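You operate a simulated robot arm through the tools that you are given. There is no shell and no other tool.

You are at the controls of a simulated two-armed robot. One attempt, no reset.

TASK
Close down the lubricator: wipe the oil smear with the red rag, shut the cup lid and drain the tubes.
Fine: shut the drain once all four are empty, put the rag back and leave the feed knobs. What is to be rubbed or washed off counts as gone when no trace of it is left.

The check looks at the end state, three seconds after you hand in, the way a careful person would. Anything else that was tipped, shoved, dropped, spilled or broken makes it a failure. Lids that push on must go on centred and level and be pressed home; caps that screw on are set level and turned clockwise until they are tight.

THE ROBOT
Two 7-joint arms with fingered hands on one trunk that stands fixed in place. Base frame: the origin is at the foot of the trunk, x ahead of it, y to its left, z up. Units: cm, rad, N and s.
The left shoulder is at [5.9, 17.3, 122.9], the right one opposite. With the tool pointing down near the work surface each hand reaches from about 10 to 76 cm from the base axis, measured 20 degrees to its own side. Payload 3.5 kg a hand.
The tool frame of a hand sits at the grasp point between the pads (the TCP): z along the fingers, y along the line on which they close. The tips reach 3 cm beyond it. The gripper opens to 10.4 cm; its body begins 3.5 cm behind the TCP. The gripper is a hand of 3 fingers: y runs from the thumb to the fingers, the wrist lies at [-1.5, -10.4, -17.8] in the tool frame, and closing takes about 1.5 s.
Orientation is told as [roll, pitch, yaw] about the base's x, y, z axes, in that order, counted from this pose: with the fingers straight down and the wrist toward the robot, the tool's x, y and z point along [0, 1, 0], [1, 0, 0] and [0, 0, -1] of the base frame.

THE INTERFACE
- The arms move only by the tool apply_moves. It takes "left_rows", "right_rows" or both (then of equal length, played together; a hand with none holds still); each is a list of rows, each an object (a shift or turn left out is 0, a gripper value left out holds the last) with "rot": the turn, a rotation vector about the tool's x, y, z in rad, a list of three; "translation": the shift along the tool's x, y, z in cm, a list of three; "jaw": the finger opening in cm, from 0 to 10.4. In form: [{"rot": [rx, ry, rz], "translation": [tx, ty, tz], "jaw": jaw}, ...]. A call has 1 to 20 rows; each row shifts and turns the commanded pose from where the row before left it, along the tool's axes as they then stand. A row lasts 0.2 s, in which the tool goes at most 5 cm and 0.15 rad; a call with a longer step from one row to the next is refused whole, and so is a gripper value outside its range. A pose out of reach is approached as far as the arm can. The call stops where the force on the tool passes 40 N (or 10 N more than at its start, if that is more) or the arm is blocked; 0.2 s more then pass. Each finger travels about 7.2 cm/s and halts on what it meets, pressing with about 25 N; the grip force reading is that of the motor and also rises with nothing between the fingers. The clock runs only during rows and for 0.2 s after the last one: add rows that do not move to give the fingers time. The reply holds the time, the measured pose of the TCP, the force on the tool along the base axes, the opening and the grip force, in the units named above and with some noise, with the torque about the TCP (base axes, N m) and any sound that the robot's microphone picked up.
- Cameras (640 x 400 px; columns grow to the right, rows downward): "scene" is now at [14.02, 3.99, 140.9]; the picture's right is [0.43, -0.90, 0.00], its down [-0.45, -0.21, -0.86] and it looks along [0.78, 0.37, -0.50] (base axes); focal length 214 px, centre (320, 200). "left" rides on the left gripper at [-6.4, -9.4, -11.7] in its tool frame; the picture's right is [-0.72, -0.33, 0.61], its down [0.64, -0.65, 0.40] and it looks along [0.27, 0.68, 0.68] (tool axes); focal length 238 px, centre (320, 200). "right" rides on the right gripper at [6.4, -9.4, -11.7] in its tool frame; the picture's right is [-0.72, 0.33, -0.61], its down [-0.64, -0.65, 0.40] and it looks along [-0.27, 0.68, 0.68] (tool axes); focal length 238 px, centre (320, 200). There is no depth. A picture from a camera that has moved, and an enlarged one, comes with that camera's place and axes in the base frame and with its lens.
- capture(camera): a new picture of that camera. It takes no simulated time.
- move_column(by): moves the trunk up (or, below 0, down) by that many cm; the arms and the scene camera ride with it, the base frame stays. It gives what a move gives, with no picture.
- preshape(shape, hand): the hand has 3 fingers and takes this shape, open, in about a second: jaw (thumb against the fingers, like two jaws); tri (thumb and two fingers); tip (a fingertip pinch); poke (one finger out to press); point (the index stretched); flat (the hand flat); cup (the hand cupped); fist (a fist). The gripper value then closes the fingers along that shape, each until it touches; the sizes above hold for jaw. It gives what a move gives, with no picture.
- pan_tilt(pan, tilt): turns the head with the scene camera to pan (to the left, within 1.501 rad either way) and tilt (down, from -0.506 to 1.204), counted from straight ahead of the robot (the tilt from the chest, where the trunk bows). It gives what a move gives.
- enlarge(camera, box): a new picture of the part [left, top, right, bottom] of that camera's present view, enlarged. It takes no simulated time.
- sign_off(): hands the job in; it is judged then, once.

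Nothing tells you positions but the pictures and the camera data. Unless the task says otherwise, let go and move clear before handing in.

The tools are called after ">>>" as a command line: name --argument value ..., lists and objects as JSON in quotes. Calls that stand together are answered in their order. apply_moves: Moves the arms, as the interface text tells. Its arguments: {"type":"object","properties":{"left_rows":{"type":"array","items":{"type":"object","properties":{"rot":{"type":"array","items":{"type":"number"}},"translation":{"type":"array","items":{"type":"number"}},"jaw":{"type":"number"}}}},"right_rows":{"type":"array","items":{"type":"object","properties":{"rot":{"type":"array","items":{"type":"number"}},"translation":{"type":"array","items":{"type":"number"}},"jaw":{"type":"number"}}}}},"required":[]} The other tools are called the same way: move_column (by) moves the trunk up or down; preshape (shape, hand) gives the hand a shape; pan_tilt (pan, tilt) turns the head that bears the scene camera; capture (camera) takes a picture; enlarge (camera, box) takes an enlarged picture of a part of a camera's view; sign_off () hands the job in.

At the start:

```text
time_s: 0.0
left_tool_pos: [32.47, 37.95, 126.3]
left_tool_rot: [-0.001, -0.001, -0.001]
left_contact_force: [-0.1, 0.0, 1.0]
left_moment: [-0.05, -0.01, -0.02]
left_width: 10.37
left_grip_force: 0.1
left_shape: jaw
right_tool_pos: [48.91, 2.1, 134.94]
right_tool_rot: [0.0, -0.001, 0.0]
right_contact_force: [0.1, -0.5, 0.7]
right_moment: [0.01, 0.0, -0.01]
right_width: 10.34
right_grip_force: 0.0
right_shape: jaw
trunk travel left (down, up): [-32.5, 42.9]
head pan, tilt (commanded): [0.44, 0.527]
```

scene: 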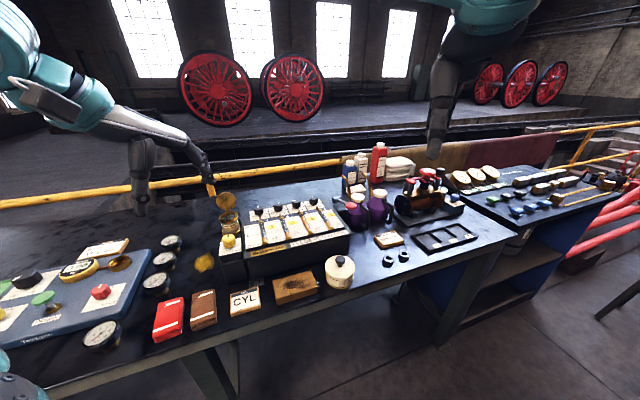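
right: 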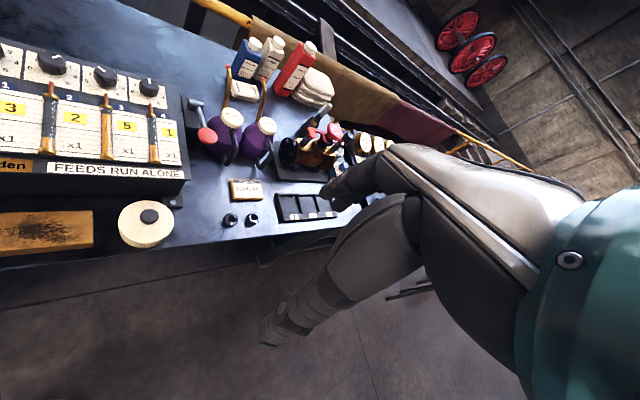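
left: 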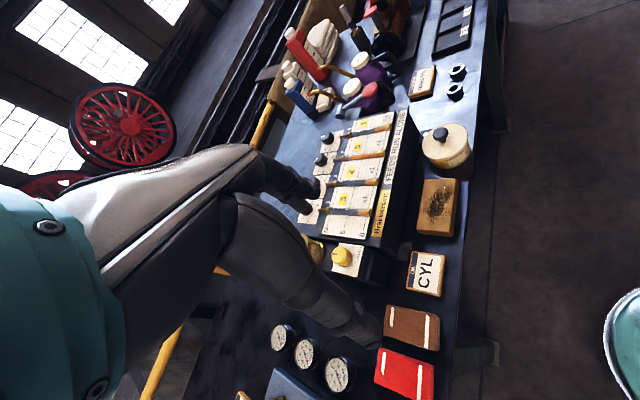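

I see a bench with a four-tube lubricator in the middle, an open oil cup on its left, an oil smear near it, and a red rag/block at the front. I will enlarge several views before I move anything.

>>> enlarge --camera "scene" --box '[190, 170, 370, 290]'

>>> enlarge --camera "scene" --box '[60, 220, 240, 350]'

>>> enlarge --camera "left" --box '[260, 90, 480, 400]'

>>> enlarge --camera "right" --box '[0, 20, 260, 260]'

```text
3.33 times, centred on (280, 230) of scene
camera zoom: at [14.02, 3.99, 140.9], right [0.43, -0.9, 0.0], down [-0.45, -0.21, -0.86], along [0.78, 0.37, -0.5], focal length 715 px, centre (453, 100)
```

zoom: 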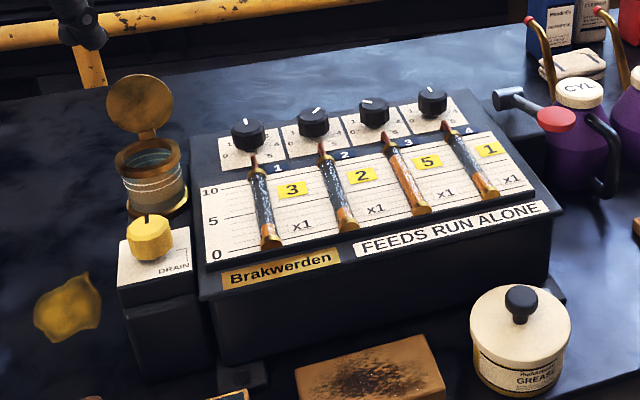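

```text
3.08 times, centred on (150, 285) of scene
camera zoom: at [14.02, 3.99, 140.9], right [0.43, -0.9, 0.0], down [-0.45, -0.21, -0.86], along [0.78, 0.37, -0.5], focal length 660 px, centre (843, -62)
```

zoom: 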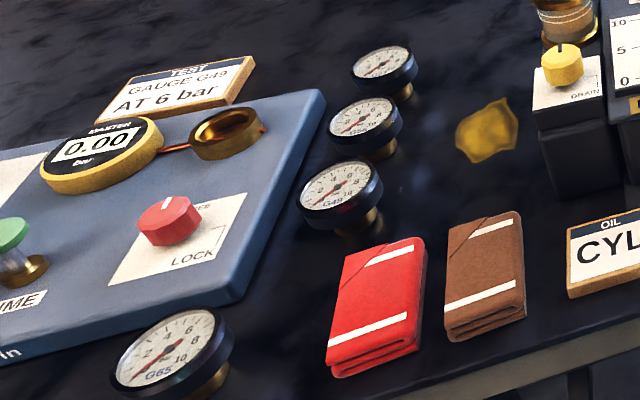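

```text
1.29 times, centred on (370, 245) of left
camera zoom: at [23.03, 31.54, 137.92], right [-0.33, -0.72, -0.61], down [-0.65, 0.64, -0.4], along [0.68, 0.27, -0.68], focal length 308 px, centre (256, 142)
```

zoom: 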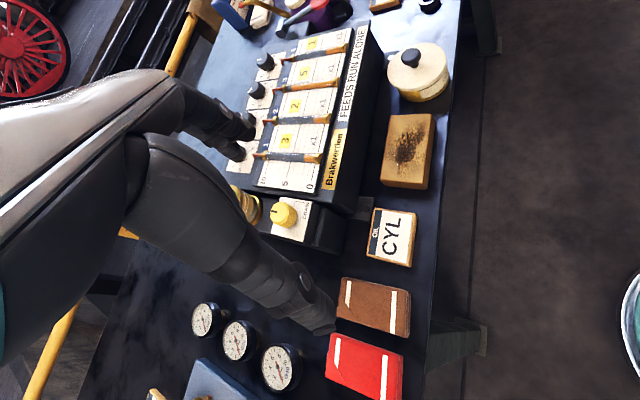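

```text
1.67 times, centred on (130, 140) of right
camera zoom: at [39.51, 8.54, 146.52], right [0.33, -0.72, 0.61], down [-0.65, -0.64, -0.4], along [0.68, -0.27, -0.68], focal length 397 px, centre (637, 300)
```

zoom: 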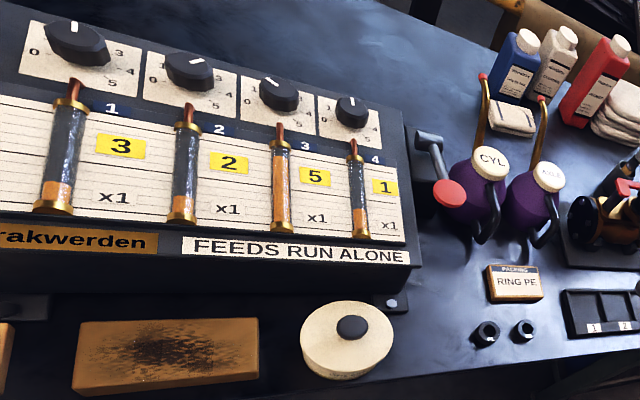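

The drain knob triangulates to about (45, 47, 101). I'll pan and tilt the head to see the work area more centrally.

>>> pan_tilt --pan 0.8 --tilt 0.75

>>> capture --camera "scene"

```text
time_s: 0.8
left_tool_pos: [32.45, 38.02, 126.26]
left_tool_rot: [0.001, -0.001, -0.002]
left_contact_force: [-0.6, -0.7, 0.0]
left_moment: [0.03, -0.04, 0.01]
left_width: 10.4
left_grip_force: 0.2
left_shape: jaw
right_tool_pos: [48.96, 2.23, 134.86]
right_tool_rot: [-0.002, 0.001, -0.001]
right_contact_force: [0.7, -0.5, 0.3]
right_moment: [0.03, 0.0, 0.03]
right_width: 10.38
right_grip_force: 0.1
right_shape: jaw
trunk travel left (down, up): [-32.5, 42.9]
head pan, tilt (commanded): [0.799, 0.75]
```

```text
taken
camera scene: at [11.63, 6.08, 138.96], right [0.72, -0.7, 0.0], down [-0.48, -0.49, -0.73], along [0.51, 0.52, -0.68], focal length 214 px, centre (320, 200)
```

scene: 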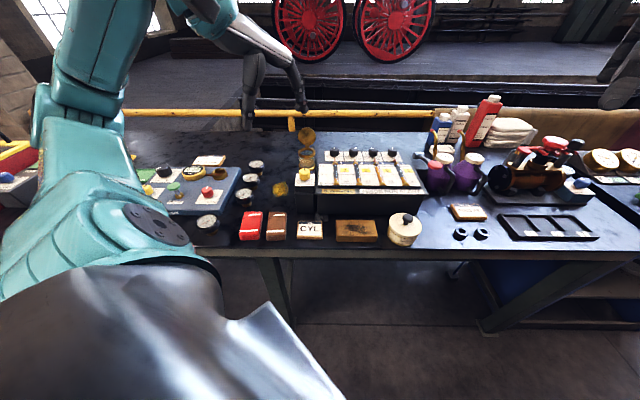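

The bench front edge runs along about (0.72, -0.70), so everything sits rotated about 45 degrees. I'll zoom in for details.

>>> enlarge --camera "scene" --box '[270, 120, 430, 250]'

>>> enlarge --camera "scene" --box '[200, 140, 330, 250]'

>>> enlarge --camera "scene" --box '[285, 120, 345, 195]'

>>> enlarge --camera "scene" --box '[400, 90, 620, 250]'

>>> enlarge --camera "scene" --box '[110, 130, 260, 240]'

```text
3.08 times, centred on (350, 185) of scene
camera zoom: at [11.63, 6.08, 138.96], right [0.72, -0.7, 0.0], down [-0.48, -0.49, -0.73], along [0.51, 0.52, -0.68], focal length 660 px, centre (228, 246)
```

zoom: 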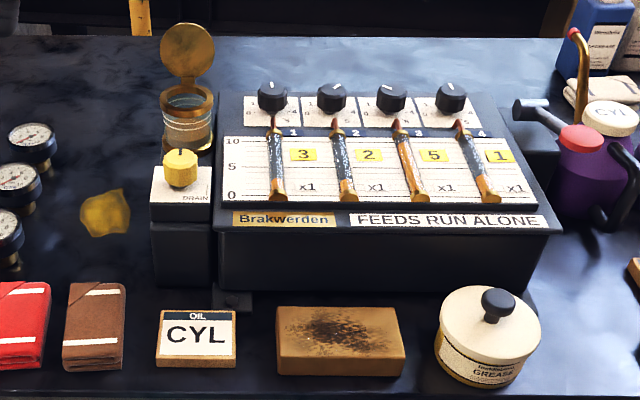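

```text
3.64 times, centred on (265, 195) of scene
camera zoom: at [11.63, 6.08, 138.96], right [0.72, -0.7, 0.0], down [-0.48, -0.49, -0.73], along [0.51, 0.52, -0.68], focal length 780 px, centre (520, 218)
```

zoom: 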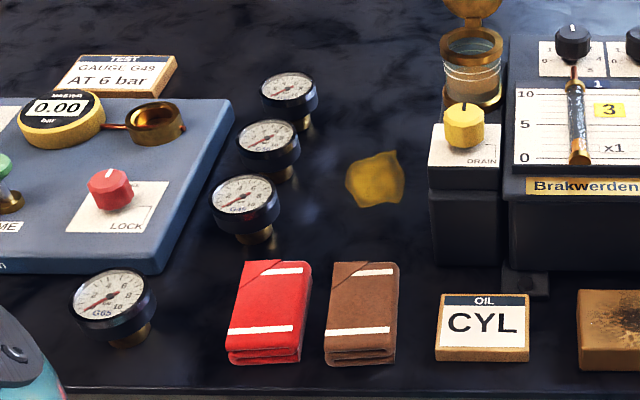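

```text
5.33 times, centred on (315, 158) of scene
camera zoom: at [11.63, 6.08, 138.96], right [0.72, -0.7, 0.0], down [-0.48, -0.49, -0.73], along [0.51, 0.52, -0.68], focal length 1144 px, centre (347, 427)
```

zoom: 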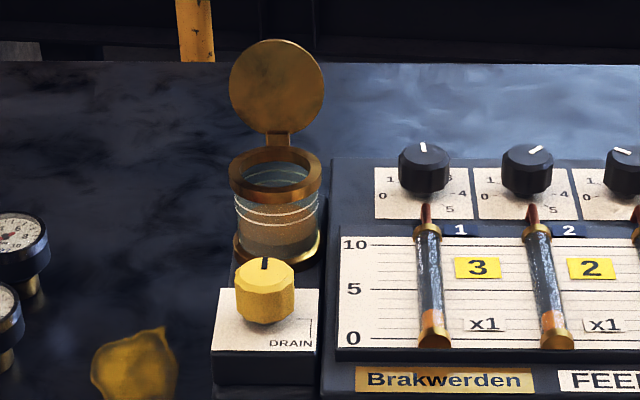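

```text
2.50 times, centred on (510, 170) of scene
camera zoom: at [11.63, 6.08, 138.96], right [0.72, -0.7, 0.0], down [-0.48, -0.49, -0.73], along [0.51, 0.52, -0.68], focal length 536 px, centre (-155, 275)
```

zoom: 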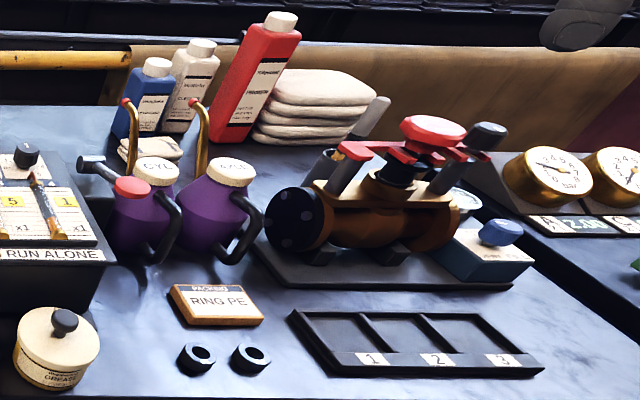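

```text
3.64 times, centred on (185, 185) of scene
camera zoom: at [11.63, 6.08, 138.96], right [0.72, -0.7, 0.0], down [-0.48, -0.49, -0.73], along [0.51, 0.52, -0.68], focal length 780 px, centre (811, 254)
```

zoom: 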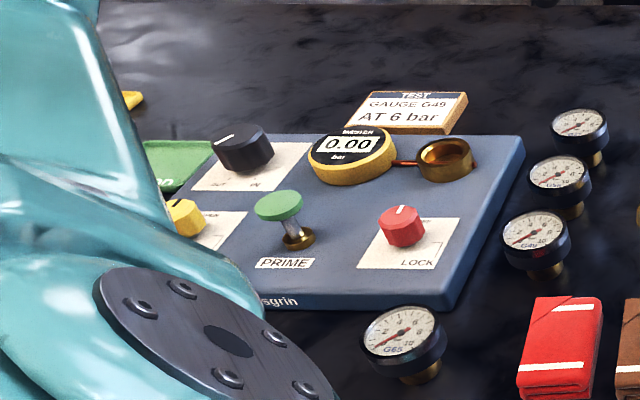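

>>> enlarge --camera "left" --box '[290, 220, 400, 300]'

>>> enlarge --camera "left" --box '[290, 90, 430, 250]'

>>> enlarge --camera "scene" --box '[290, 150, 330, 190]'

>>> enlarge --camera "right" --box '[0, 40, 200, 190]'

```text
5.00 times, centred on (345, 260) of left
camera zoom: at [23.03, 31.53, 137.92], right [-0.33, -0.72, -0.61], down [-0.65, 0.64, -0.4], along [0.68, 0.27, -0.68], focal length 1192 px, centre (195, -100)
```

zoom: 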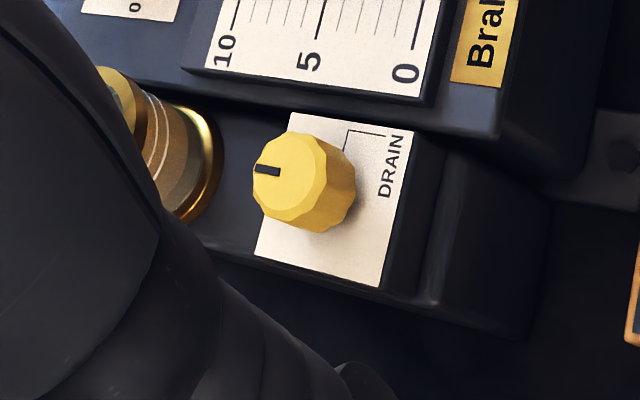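

```text
2.50 times, centred on (360, 170) of left
camera zoom: at [23.03, 31.53, 137.92], right [-0.33, -0.72, -0.61], down [-0.65, 0.64, -0.4], along [0.68, 0.27, -0.68], focal length 596 px, centre (220, 275)
```

zoom: 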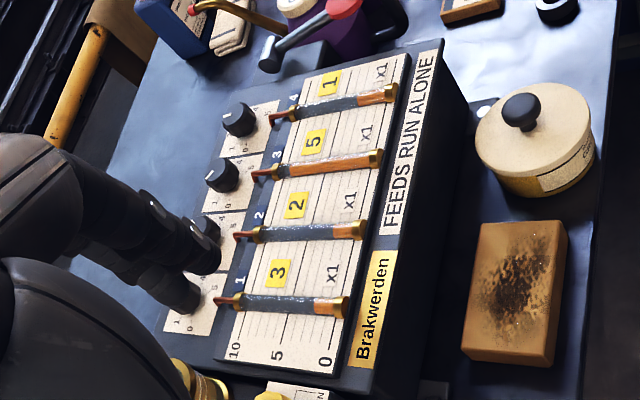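

```text
10.00 times, centred on (310, 170) of scene
camera zoom: at [11.63, 6.08, 138.96], right [0.72, -0.7, 0.0], down [-0.48, -0.49, -0.73], along [0.51, 0.52, -0.68], focal length 2145 px, centre (420, 500)
```

zoom: 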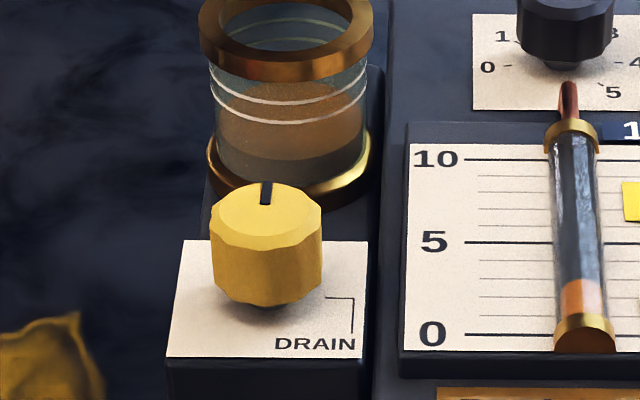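

```text
2.67 times, centred on (100, 115) of right
camera zoom: at [39.51, 8.53, 146.52], right [0.33, -0.72, 0.61], down [-0.65, -0.64, -0.4], along [0.68, -0.27, -0.68], focal length 636 px, centre (907, 427)
```

zoom: 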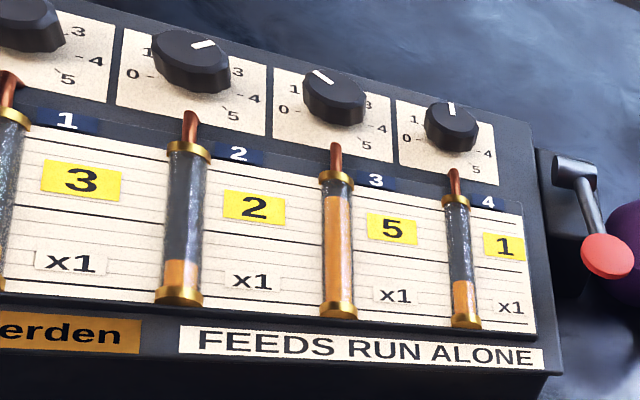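

The tubes are about 2, 2, 8 and 2 full; the drain pointer points away from me and a "DRAIN" leader is at its right, so opening looks like a quarter turn clockwise. I'll yaw the left hand by 0.8 rad to line it up with the bench and look closer.

>>> apply_moves --left_rows '[{"rot": [0, 0, -0.1333]}, {"rot": [0, 0, -0.1333]}, {"rot": [0, 0, -0.1333]}, {"rot": [0, 0, -0.1333]}, {"rot": [0, 0, -0.1333]}, {"rot": [0, 0, -0.1333]}, {}]'

>>> capture --camera "left"

>>> capture --camera "scene"

```text
time_s: 2.4
left_tool_pos: [32.5, 37.98, 126.38]
left_tool_rot: [0.0, 0.001, 0.801]
left_contact_force: [0.6, 0.3, 0.5]
left_moment: [-0.02, 0.02, 0.05]
left_width: 10.36
left_grip_force: 0.0
left_shape: jaw
right_tool_pos: [48.89, 2.27, 134.94]
right_tool_rot: [-0.001, 0.0, 0.001]
right_contact_force: [-0.3, 0.3, -0.2]
right_moment: [0.0, -0.01, -0.01]
right_width: 10.38
right_grip_force: 0.0
right_shape: jaw
trunk travel left (down, up): [-32.5, 42.9]
head pan, tilt (commanded): [0.799, 0.75]
```

```text
taken
camera left: at [30.48, 26.74, 137.91], right [0.29, -0.74, -0.61], down [-0.91, -0.02, -0.4], along [0.28, 0.68, -0.68], focal length 238 px, centre (320, 200)
```

left: 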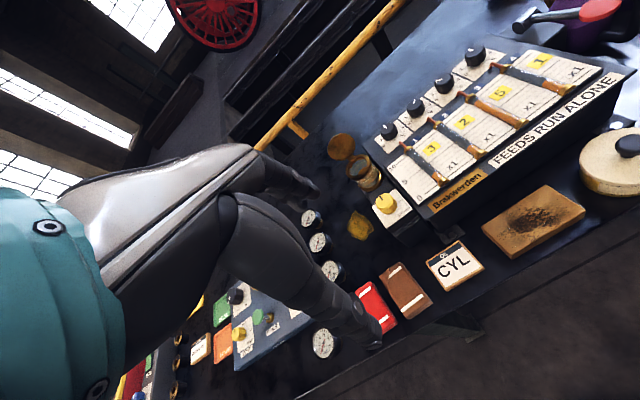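

```text
taken
camera scene: at [11.62, 6.12, 138.95], right [0.72, -0.7, 0.0], down [-0.48, -0.49, -0.73], along [0.51, 0.52, -0.68], focal length 214 px, centre (320, 200)
```

scene: 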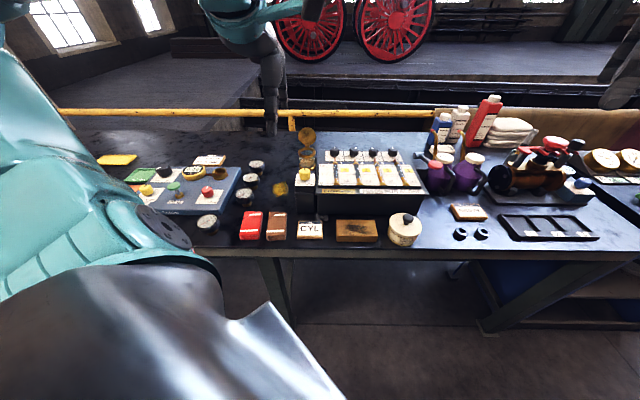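

>>> enlarge --camera "left" --box '[320, 120, 440, 250]'

>>> enlarge --camera "left" --box '[330, 230, 490, 360]'

>>> enlarge --camera "scene" --box '[230, 170, 350, 260]'

```text
3.08 times, centred on (380, 185) of left
camera zoom: at [30.48, 26.74, 137.91], right [0.29, -0.74, -0.61], down [-0.91, -0.02, -0.4], along [0.28, 0.68, -0.68], focal length 733 px, centre (135, 246)
```

zoom: 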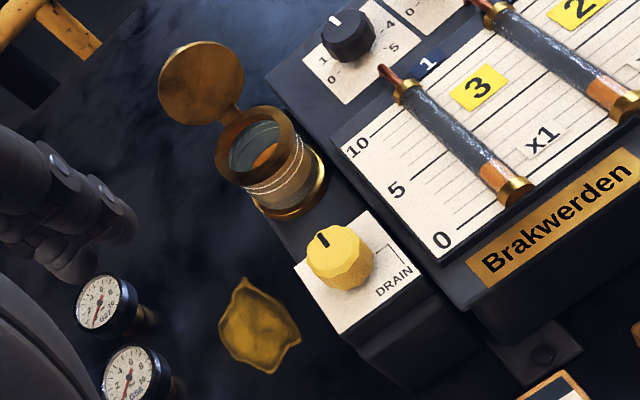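

```text
3.08 times, centred on (410, 295) of left
camera zoom: at [30.48, 26.74, 137.91], right [0.29, -0.74, -0.61], down [-0.91, -0.02, -0.4], along [0.28, 0.68, -0.68], focal length 733 px, centre (43, -92)
```

zoom: 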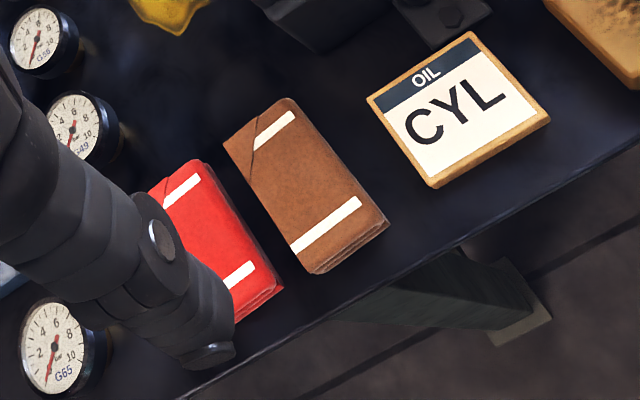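

```text
4.44 times, centred on (290, 215) of scene
camera zoom: at [11.62, 6.12, 138.95], right [0.72, -0.7, 0.0], down [-0.48, -0.49, -0.73], along [0.51, 0.52, -0.68], focal length 953 px, centre (453, 133)
```

zoom: 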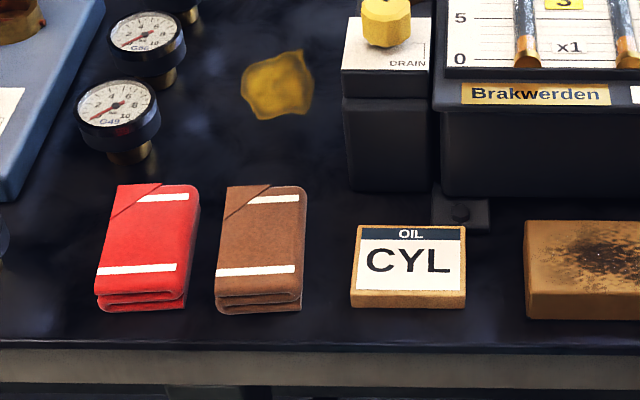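

I put the bench top at z≈85.5, the red rag (about 6×10×2.5 cm) centred near (27, 52.5) and the smear near (45, 62). I'll turn the left hand so its closing line crosses the rag's width, high up first.

>>> apply_moves --left_rows '[{"rot": [0, 0, 0.15]}, {"rot": [0, 0, 0.15]}, {"rot": [0, 0, 0.15]}, {"rot": [0, 0, 0.15]}, {"rot": [0, 0, 0.15]}, {"rot": [0, 0, 0.15]}, {"rot": [0, 0, 0.15]}, {"rot": [0, 0, 0.15]}, {"rot": [0, 0, 0.15]}, {"rot": [0, 0, 0.15]}, {}]'

>>> capture --camera "scene"

>>> capture --camera "left"

```text
time_s: 4.8
left_tool_pos: [32.49, 38.13, 126.24]
left_tool_rot: [0.001, 0.001, -0.702]
left_contact_force: [0.0, 0.4, -0.3]
left_moment: [0.01, 0.01, -0.02]
left_width: 10.36
left_grip_force: 0.0
left_shape: jaw
right_tool_pos: [48.91, 2.23, 134.91]
right_tool_rot: [-0.001, -0.001, -0.001]
right_contact_force: [1.0, 0.3, 0.1]
right_moment: [0.0, 0.01, 0.01]
right_width: 10.34
right_grip_force: 0.1
right_shape: jaw
trunk travel left (down, up): [-32.5, 42.9]
head pan, tilt (commanded): [0.799, 0.75]
```

```text
taken
camera scene: at [11.59, 6.06, 138.96], right [0.72, -0.7, 0.0], down [-0.48, -0.49, -0.73], along [0.51, 0.52, -0.68], focal length 214 px, centre (320, 200)
```

scene: 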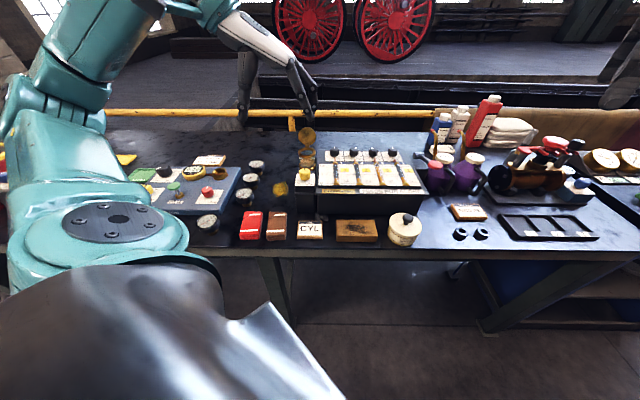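

```text
taken
camera left: at [21.16, 39.16, 137.92], right [-0.71, -0.34, -0.61], down [-0.09, 0.91, -0.4], along [0.7, -0.24, -0.68], focal length 238 px, centre (320, 200)
```

left: 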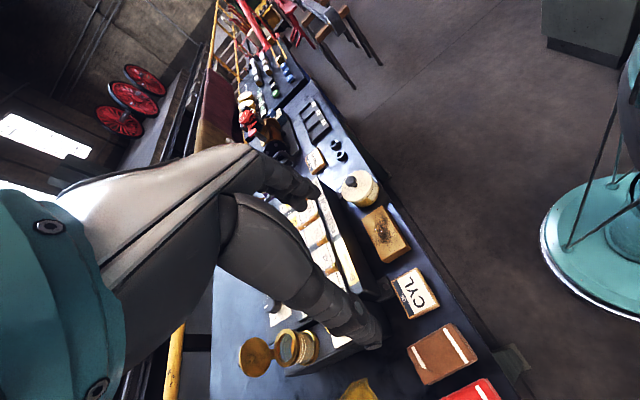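

Reached that yaw easily. Now I'll go over the red rag at a safe height and look at the gap between the red and brown rags.

>>> apply_moves --left_rows '[{"translation": [2.46, -4.48, 0]}, {"translation": [2.46, -4.48, 0]}, {"translation": [2.46, -4.48, 0]}, {"translation": [0, 0, 4.4]}, {"translation": [0, 0, 4.4]}, {"translation": [0, 0, 4.4]}, {"translation": [0, 0, 4.4]}, {}]'

>>> capture --camera "scene"

>>> capture --camera "left"

```text
refused: row 1 steps farther than a row can; nothing moved
```

```text
taken
camera scene: at [11.59, 6.06, 138.96], right [0.72, -0.7, 0.0], down [-0.48, -0.49, -0.73], along [0.51, 0.52, -0.68], focal length 214 px, centre (320, 200)
```

scene: 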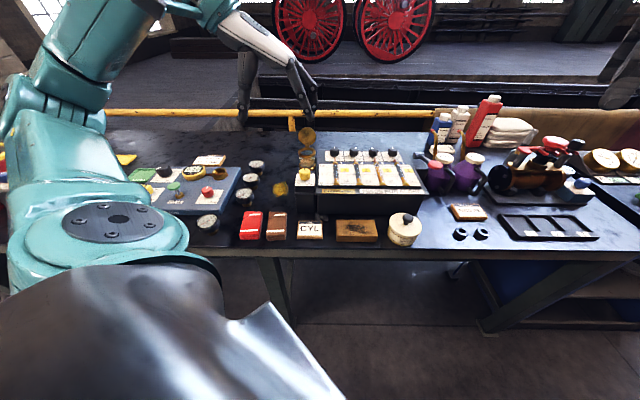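

```text
taken
camera left: at [21.16, 39.16, 137.92], right [-0.71, -0.34, -0.61], down [-0.09, 0.91, -0.4], along [0.7, -0.24, -0.68], focal length 238 px, centre (320, 200)
```

left: 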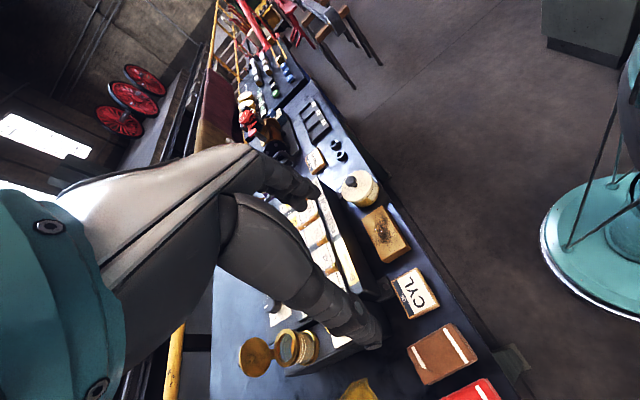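

The step was a little over 5 cm, so nothing moved. I'll use shorter steps to get above the rag.

>>> apply_moves --left_rows '[{"translation": [1.85, -3.36, 0]}, {"translation": [1.85, -3.36, 0]}, {"translation": [1.85, -3.36, 0]}, {"translation": [1.85, -3.36, 0]}, {"translation": [0, 0, 4.4]}, {"translation": [0, 0, 4.4]}, {"translation": [0, 0, 4.4]}, {"translation": [0, 0, 4.4]}, {}]'

>>> capture --camera "scene"

>>> capture --camera "left"

```text
time_s: 6.8
left_tool_pos: [27.19, 52.26, 108.45]
left_tool_rot: [0.0, 0.0, -0.7]
left_contact_force: [0.8, 0.1, 0.6]
left_moment: [0.04, 0.0, 0.01]
left_width: 10.35
left_grip_force: 0.1
left_shape: jaw
right_tool_pos: [48.98, 2.25, 134.86]
right_tool_rot: [0.001, 0.0, 0.0]
right_contact_force: [0.5, -0.2, 0.7]
right_moment: [-0.01, 0.02, 0.03]
right_width: 10.34
right_grip_force: 0.1
right_shape: jaw
trunk travel left (down, up): [-32.5, 42.9]
head pan, tilt (commanded): [0.799, 0.75]
```

```text
taken
camera scene: at [11.61, 6.06, 138.96], right [0.72, -0.7, 0.0], down [-0.48, -0.49, -0.73], along [0.51, 0.52, -0.68], focal length 214 px, centre (320, 200)
```

scene: 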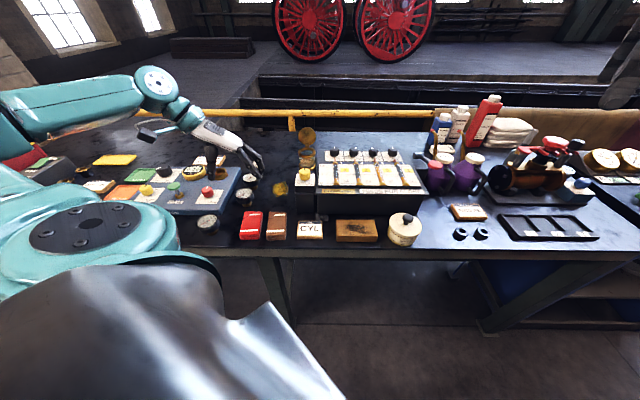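

```text
taken
camera left: at [15.73, 53.38, 120.1], right [-0.71, -0.34, -0.61], down [-0.09, 0.91, -0.4], along [0.7, -0.23, -0.68], focal length 238 px, centre (320, 200)
```

left: 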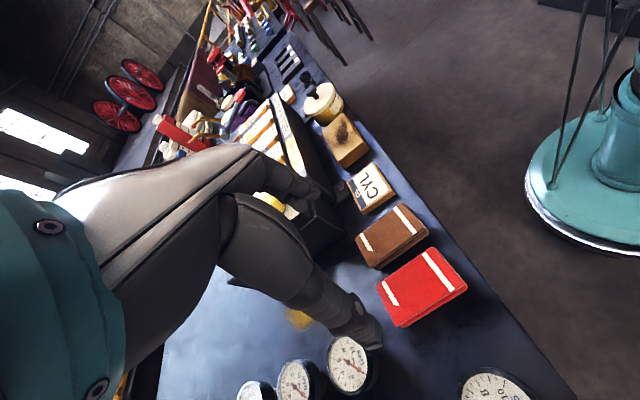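

>>> enlarge --camera "left" --box '[330, 190, 490, 350]'

>>> enlarge --camera "left" --box '[220, 120, 400, 360]'

>>> enlarge --camera "scene" --box '[180, 110, 320, 250]'

```text
2.50 times, centred on (410, 270) of left
camera zoom: at [15.73, 53.38, 120.1], right [-0.71, -0.34, -0.61], down [-0.09, 0.91, -0.4], along [0.7, -0.23, -0.68], focal length 596 px, centre (95, 25)
```

zoom: 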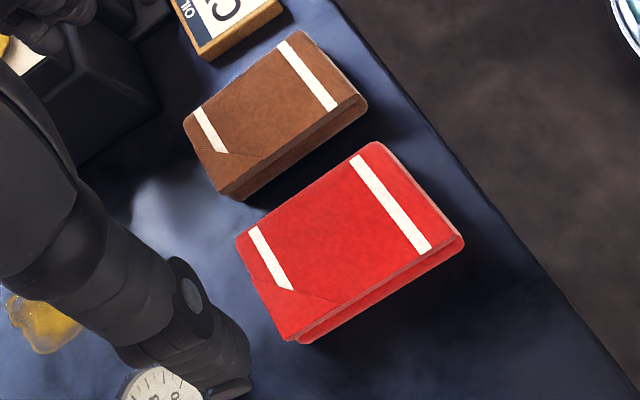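

```text
1.67 times, centred on (310, 240) of left
camera zoom: at [15.73, 53.38, 120.1], right [-0.71, -0.34, -0.61], down [-0.09, 0.91, -0.4], along [0.7, -0.23, -0.68], focal length 397 px, centre (337, 133)
```

zoom: 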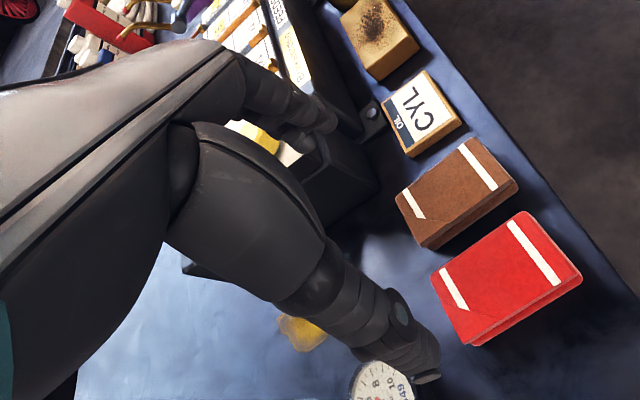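

```text
2.86 times, centred on (250, 180) of scene
camera zoom: at [11.61, 6.06, 138.96], right [0.72, -0.7, 0.0], down [-0.48, -0.49, -0.73], along [0.51, 0.52, -0.68], focal length 613 px, centre (520, 257)
```

zoom: 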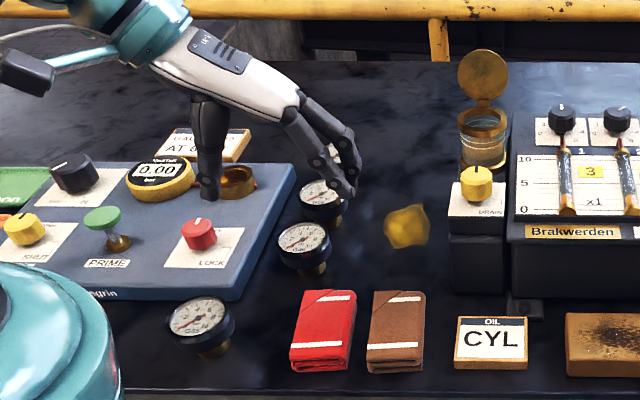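

The rag is about 5.6×9.4 cm, centred at (27.05, 52.2), with only ~2.1–2.7 cm to the brown rag. I'll narrow the hand to ~7.4 cm and check the finger thickness before descending.

>>> apply_moves --left_rows '[{"jaw": 7.4}, {}, {}, {}]'

>>> enlarge --camera "scene" --box '[210, 120, 290, 180]'

>>> enlarge --camera "left" --box '[220, 120, 400, 360]'

>>> enlarge --camera "right" --box '[0, 0, 260, 200]'

```text
time_s: 7.8
left_tool_pos: [27.08, 52.25, 108.59]
left_tool_rot: [0.0, 0.0, -0.7]
left_contact_force: [0.4, -0.1, -0.4]
left_moment: [0.01, 0.01, -0.06]
left_width: 7.44
left_grip_force: 0.2
left_shape: jaw
right_tool_pos: [48.94, 2.2, 134.7]
right_tool_rot: [-0.001, 0.0, 0.0]
right_contact_force: [-0.6, 0.0, 0.0]
right_moment: [0.0, -0.01, -0.03]
right_width: 10.33
right_grip_force: 0.1
right_shape: jaw
trunk travel left (down, up): [-32.5, 42.9]
head pan, tilt (commanded): [0.799, 0.75]
```

```text
6.67 times, centred on (250, 150) of scene
camera zoom: at [11.62, 6.08, 138.95], right [0.72, -0.7, 0.0], down [-0.48, -0.49, -0.73], along [0.51, 0.52, -0.68], focal length 1430 px, centre (787, 533)
```

zoom: 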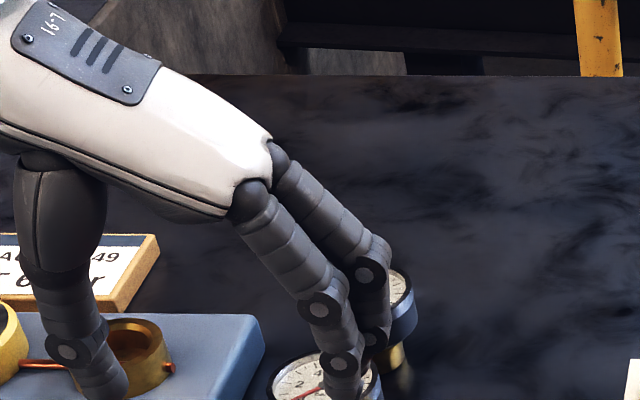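

```text
1.67 times, centred on (310, 240) of left
camera zoom: at [15.76, 53.41, 120.13], right [-0.71, -0.34, -0.61], down [-0.09, 0.91, -0.4], along [0.7, -0.23, -0.68], focal length 397 px, centre (337, 133)
```

zoom: 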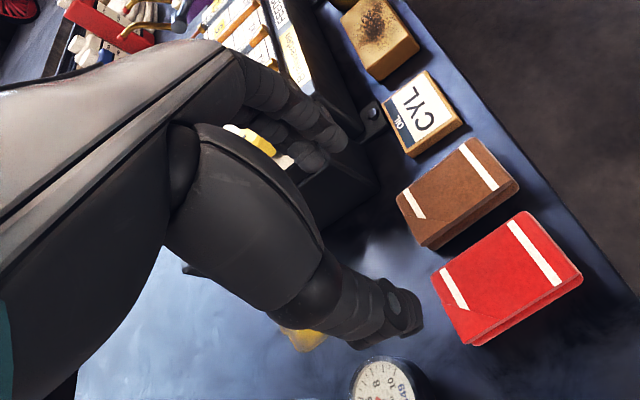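

```text
2.00 times, centred on (130, 100) of right
camera zoom: at [39.51, 8.54, 146.52], right [0.33, -0.72, 0.61], down [-0.65, -0.64, -0.4], along [0.68, -0.27, -0.68], focal length 477 px, centre (700, 400)
```

zoom: 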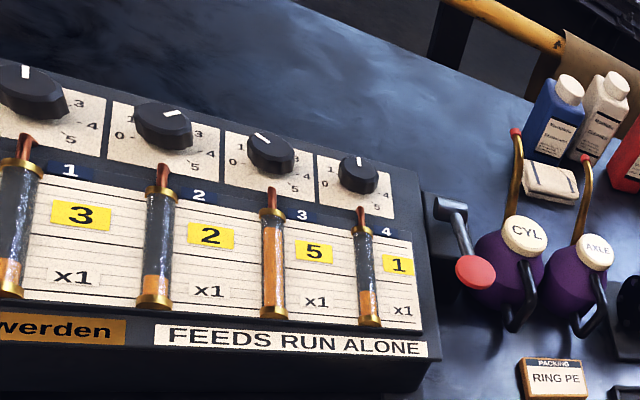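

Fingers are about 1.65 cm thick, so they fit the gap with ~0.4 cm clearance each side if centred. I'll lower to just above the rag, offset slightly left, and verify.

>>> apply_moves --left_rows '[{"rot": [0, 0, 0.02], "translation": [0.47, -0.3, 0], "jaw": 7.0}, {"translation": [0, 0, 4]}, {"translation": [0, 0, 4]}, {"translation": [0, 0, 4]}, {"translation": [0, 0, 3.2]}, {}]'

>>> capture --camera "left"

>>> enlarge --camera "scene" --box '[190, 150, 310, 250]'

>>> enlarge --camera "left" --box '[270, 160, 430, 320]'

```text
time_s: 9.2
left_tool_pos: [27.14, 52.7, 93.37]
left_tool_rot: [0.0, 0.0, -0.719]
left_contact_force: [-0.2, 0.0, 0.1]
left_moment: [-0.02, 0.03, 0.0]
left_width: 7.05
left_grip_force: 0.0
left_shape: jaw
right_tool_pos: [48.95, 2.22, 134.91]
right_tool_rot: [0.002, 0.0, 0.0]
right_contact_force: [-0.6, -0.5, 0.2]
right_moment: [0.04, 0.03, -0.02]
right_width: 10.36
right_grip_force: 0.0
right_shape: jaw
trunk travel left (down, up): [-32.5, 42.9]
head pan, tilt (commanded): [0.799, 0.75]
```

```text
taken
camera left: at [15.82, 54.04, 105.08], right [-0.72, -0.33, -0.61], down [-0.07, 0.91, -0.4], along [0.69, -0.25, -0.68], focal length 238 px, centre (320, 200)
```

left: 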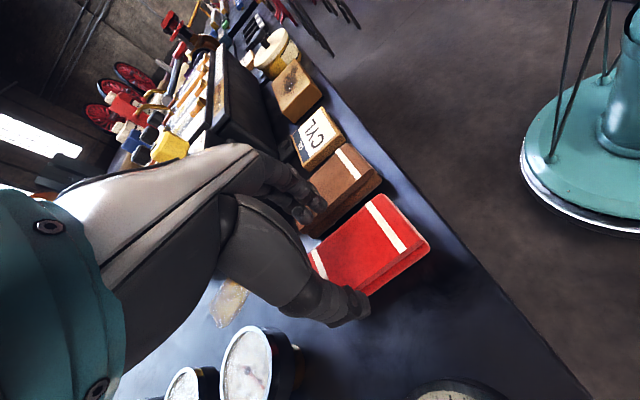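

```text
4.00 times, centred on (250, 200) of scene
camera zoom: at [11.61, 6.07, 138.96], right [0.72, -0.7, 0.0], down [-0.48, -0.49, -0.73], along [0.51, 0.52, -0.68], focal length 858 px, centre (600, 200)
```

zoom: 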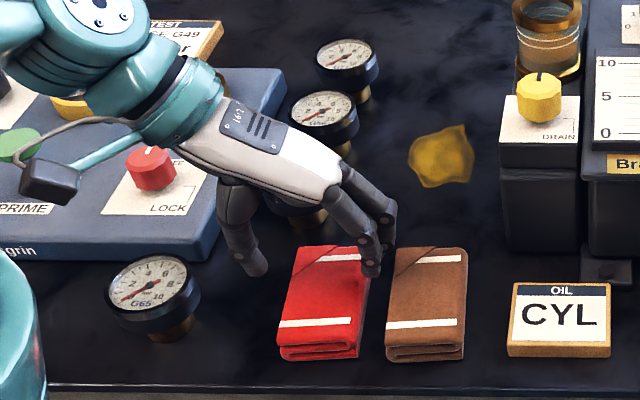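

```text
2.50 times, centred on (350, 240) of left
camera zoom: at [15.82, 54.04, 105.08], right [-0.72, -0.33, -0.61], down [-0.07, 0.91, -0.4], along [0.69, -0.25, -0.68], focal length 596 px, centre (245, 100)
```

zoom: 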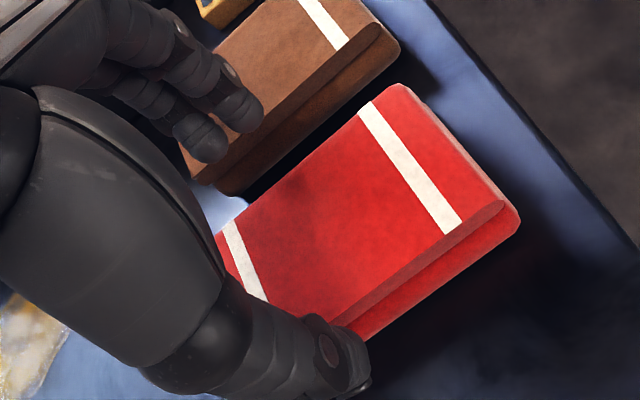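

Fingertips project near the gap but the two views disagree by a few millimetres. I'll lower another 1.3 cm with a small left shift and zoom in more.

>>> apply_moves --left_rows '[{"translation": [0, -0.15, 0.7]}, {"translation": [0, 0, 0.6]}, {}]'

>>> enlarge --camera "scene" --box '[230, 195, 300, 245]'

>>> enlarge --camera "left" --box '[280, 150, 400, 250]'

```text
time_s: 10.0
left_tool_pos: [26.89, 52.79, 92.02]
left_tool_rot: [-0.001, 0.0, -0.718]
left_contact_force: [-0.5, 0.5, 0.3]
left_moment: [-0.01, -0.04, 0.0]
left_width: 7.01
left_grip_force: 0.0
left_shape: jaw
right_tool_pos: [48.96, 2.12, 134.93]
right_tool_rot: [0.001, 0.0, 0.0]
right_contact_force: [0.1, 0.1, 0.2]
right_moment: [0.01, 0.0, 0.0]
right_width: 10.36
right_grip_force: 0.0
right_shape: jaw
trunk travel left (down, up): [-32.5, 42.9]
head pan, tilt (commanded): [0.799, 0.75]
```

```text
8.00 times, centred on (265, 220) of scene
camera zoom: at [11.62, 6.08, 138.95], right [0.72, -0.7, 0.0], down [-0.48, -0.49, -0.73], along [0.51, 0.52, -0.68], focal length 1716 px, centre (760, 40)
```

zoom: 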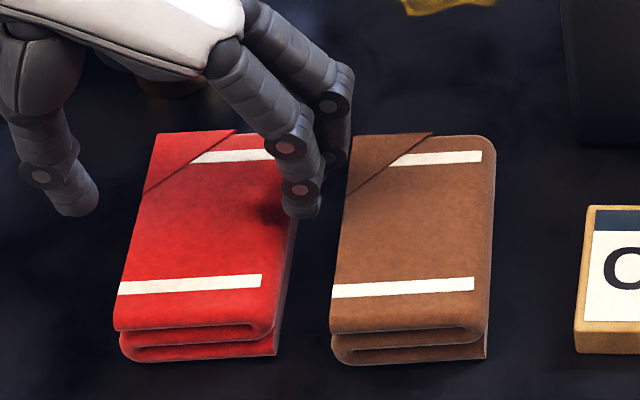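

```text
4.00 times, centred on (340, 200) of left
camera zoom: at [15.64, 54.19, 103.79], right [-0.72, -0.33, -0.61], down [-0.07, 0.91, -0.4], along [0.69, -0.25, -0.68], focal length 953 px, centre (240, 200)
```

zoom: 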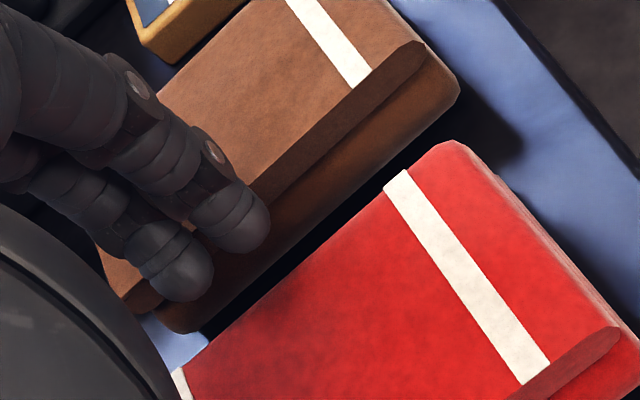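

>>> enlarge --camera "scene" --box '[255, 193, 287, 225]'

>>> enlarge --camera "left" --box '[280, 170, 340, 240]'

```text
12.50 times, centred on (271, 209) of scene
camera zoom: at [11.62, 6.08, 138.95], right [0.72, -0.7, 0.0], down [-0.48, -0.49, -0.73], along [0.51, 0.52, -0.68], focal length 2681 px, centre (932, 88)
```

zoom: 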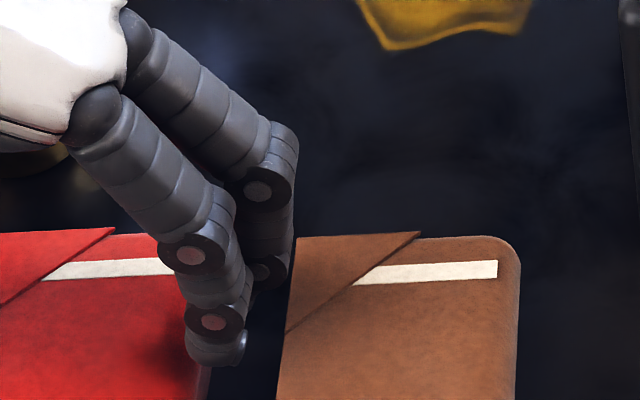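

```text
5.71 times, centred on (310, 205) of left
camera zoom: at [15.64, 54.19, 103.79], right [-0.72, -0.33, -0.61], down [-0.07, 0.91, -0.4], along [0.69, -0.25, -0.68], focal length 1362 px, centre (377, 171)
```

zoom: 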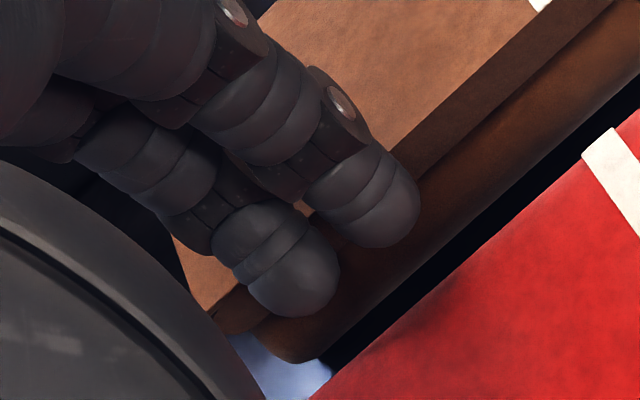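

Stereo gives rag top z≈88.95 and a gap of only ~2.1 cm, too tight for the two staggered fingers. I'll close the fingers, press lightly on the rag top and drag it about 2 cm left (free space) before grasping.

>>> apply_moves --left_rows '[{"translation": [0, 0, -1.5]}, {"jaw": 2.5}, {}, {}, {}, {}]'

>>> enlarge --camera "scene" --box '[215, 185, 305, 245]'

>>> enlarge --camera "left" --box '[270, 150, 430, 310]'

```text
time_s: 11.4
left_tool_pos: [27.01, 52.93, 93.61]
left_tool_rot: [0.0, -0.001, -0.719]
left_contact_force: [0.8, 0.1, 0.3]
left_moment: [0.01, -0.03, 0.02]
left_width: 2.52
left_grip_force: 0.1
left_shape: jaw
right_tool_pos: [48.95, 2.2, 134.93]
right_tool_rot: [0.0, 0.001, 0.001]
right_contact_force: [-0.1, 0.0, 0.7]
right_moment: [0.01, 0.01, 0.02]
right_width: 10.36
right_grip_force: 0.1
right_shape: jaw
trunk travel left (down, up): [-32.5, 42.9]
head pan, tilt (commanded): [0.799, 0.75]
```

```text
6.67 times, centred on (260, 215) of scene
camera zoom: at [11.63, 6.08, 138.95], right [0.72, -0.7, 0.0], down [-0.48, -0.49, -0.73], along [0.51, 0.52, -0.68], focal length 1430 px, centre (720, 100)
```

zoom: 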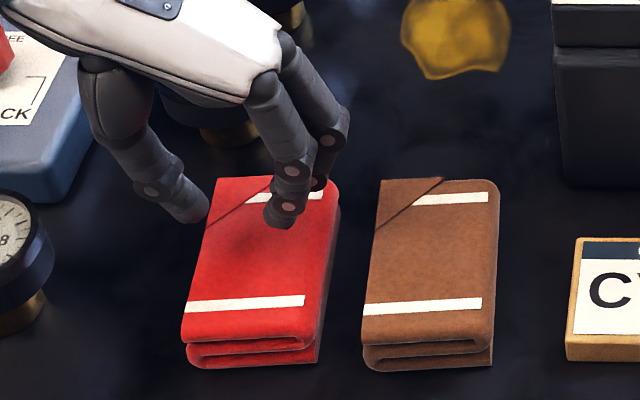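

```text
2.50 times, centred on (350, 230) of left
camera zoom: at [15.61, 54.25, 105.3], right [-0.72, -0.33, -0.61], down [-0.07, 0.91, -0.4], along [0.69, -0.25, -0.68], focal length 596 px, centre (245, 125)
```

zoom: 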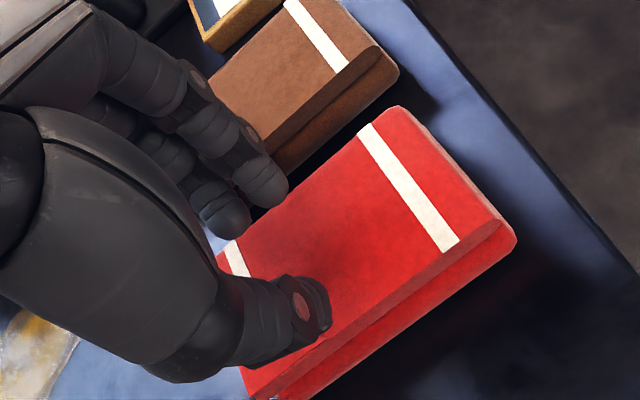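

>>> apply_moves --left_rows '[{"translation": [-0.9, 0.8, 0], "jaw": 1.0}, {}, {"translation": [0, 0, 0.7]}, {"translation": [0, 0, 0.5]}, {}]'

>>> enlarge --camera "scene" --box '[215, 185, 305, 245]'

>>> enlarge --camera "left" --box '[270, 150, 430, 310]'

```text
time_s: 12.6
left_tool_pos: [26.9, 51.74, 92.41]
left_tool_rot: [0.001, -0.001, -0.718]
left_contact_force: [-0.5, 0.4, 1.1]
left_moment: [0.0, 0.01, -0.04]
left_width: 1.02
left_grip_force: 0.0
left_shape: jaw
right_tool_pos: [48.96, 2.2, 134.96]
right_tool_rot: [-0.001, 0.0, -0.002]
right_contact_force: [1.4, -0.2, 0.2]
right_moment: [0.03, -0.03, -0.01]
right_width: 10.35
right_grip_force: 0.0
right_shape: jaw
trunk travel left (down, up): [-32.5, 42.9]
head pan, tilt (commanded): [0.799, 0.75]
```

```text
6.67 times, centred on (260, 215) of scene
camera zoom: at [11.62, 6.07, 138.95], right [0.72, -0.7, 0.0], down [-0.48, -0.49, -0.73], along [0.51, 0.52, -0.68], focal length 1430 px, centre (720, 100)
```

zoom: 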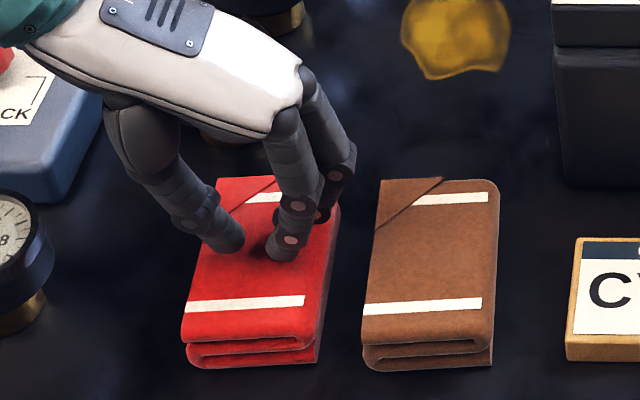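

```text
2.50 times, centred on (350, 230) of left
camera zoom: at [15.62, 53.09, 104.08], right [-0.72, -0.33, -0.61], down [-0.07, 0.91, -0.4], along [0.69, -0.25, -0.68], focal length 596 px, centre (245, 125)
```

zoom: 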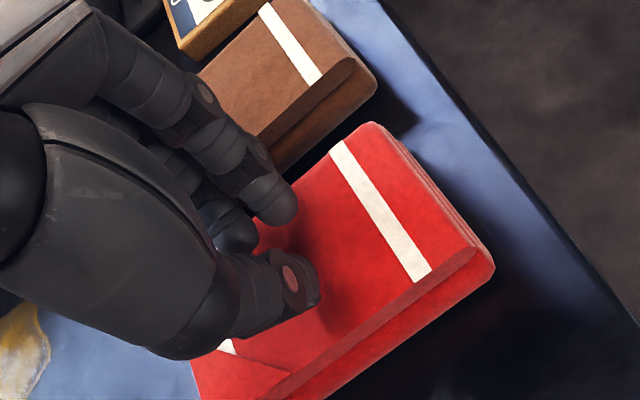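

>>> apply_moves --left_rows '[{"translation": [0, 0, 0.3]}, {"translation": [0, 0, 0.2]}, {}]'

```text
time_s: 13.4
left_tool_pos: [27.01, 51.64, 92.0]
left_tool_rot: [0.003, -0.003, -0.718]
left_contact_force: [-1.3, 3.0, 17.0]
left_moment: [0.18, 0.25, 0.01]
left_width: 1.05
left_grip_force: 0.0
left_shape: jaw
right_tool_pos: [48.89, 2.19, 134.91]
right_tool_rot: [0.001, 0.0, 0.001]
right_contact_force: [-1.0, -0.7, -0.4]
right_moment: [-0.01, 0.01, -0.02]
right_width: 10.35
right_grip_force: 0.1
right_shape: jaw
trunk travel left (down, up): [-32.5, 42.9]
head pan, tilt (commanded): [0.799, 0.75]
```

Contact with 17 N down. Now dragging left in small steps.

>>> apply_moves --left_rows '[{"translation": [0, -0.3, 0]}, {"translation": [0, -0.4, 0]}, {"translation": [0, -0.4, 0]}, {"translation": [0, -0.4, 0]}, {"translation": [0, -0.4, 0]}, {"translation": [0, -0.4, 0]}, {}]'

>>> enlarge --camera "scene" --box '[215, 185, 305, 245]'

```text
time_s: 15.0
left_tool_pos: [25.43, 53.15, 92.33]
left_tool_rot: [0.004, -0.003, -0.717]
left_contact_force: [9.2, -4.8, 28.7]
left_moment: [-1.0, -0.8, 0.21]
left_width: 1.11
left_grip_force: 0.1
left_shape: jaw
right_tool_pos: [49.03, 1.88, 134.88]
right_tool_rot: [0.003, -0.001, -0.001]
right_contact_force: [-0.2, 0.0, -0.3]
right_moment: [0.01, 0.01, -0.02]
right_width: 10.36
right_grip_force: 0.0
right_shape: jaw
trunk travel left (down, up): [-32.5, 42.9]
head pan, tilt (commanded): [0.799, 0.75]
```

```text
6.67 times, centred on (260, 215) of scene
camera zoom: at [11.62, 5.78, 138.98], right [0.72, -0.7, 0.0], down [-0.48, -0.49, -0.73], along [0.51, 0.53, -0.68], focal length 1430 px, centre (720, 100)
```

zoom: 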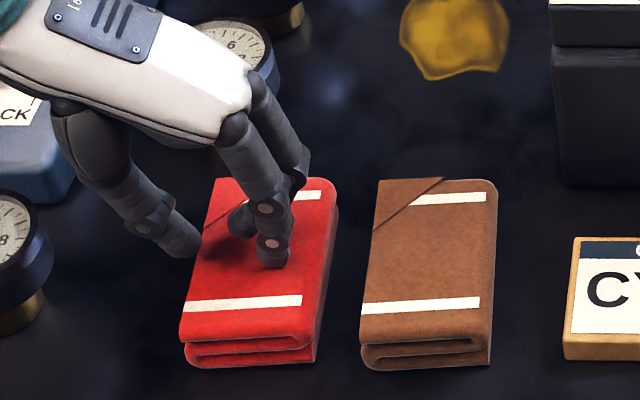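

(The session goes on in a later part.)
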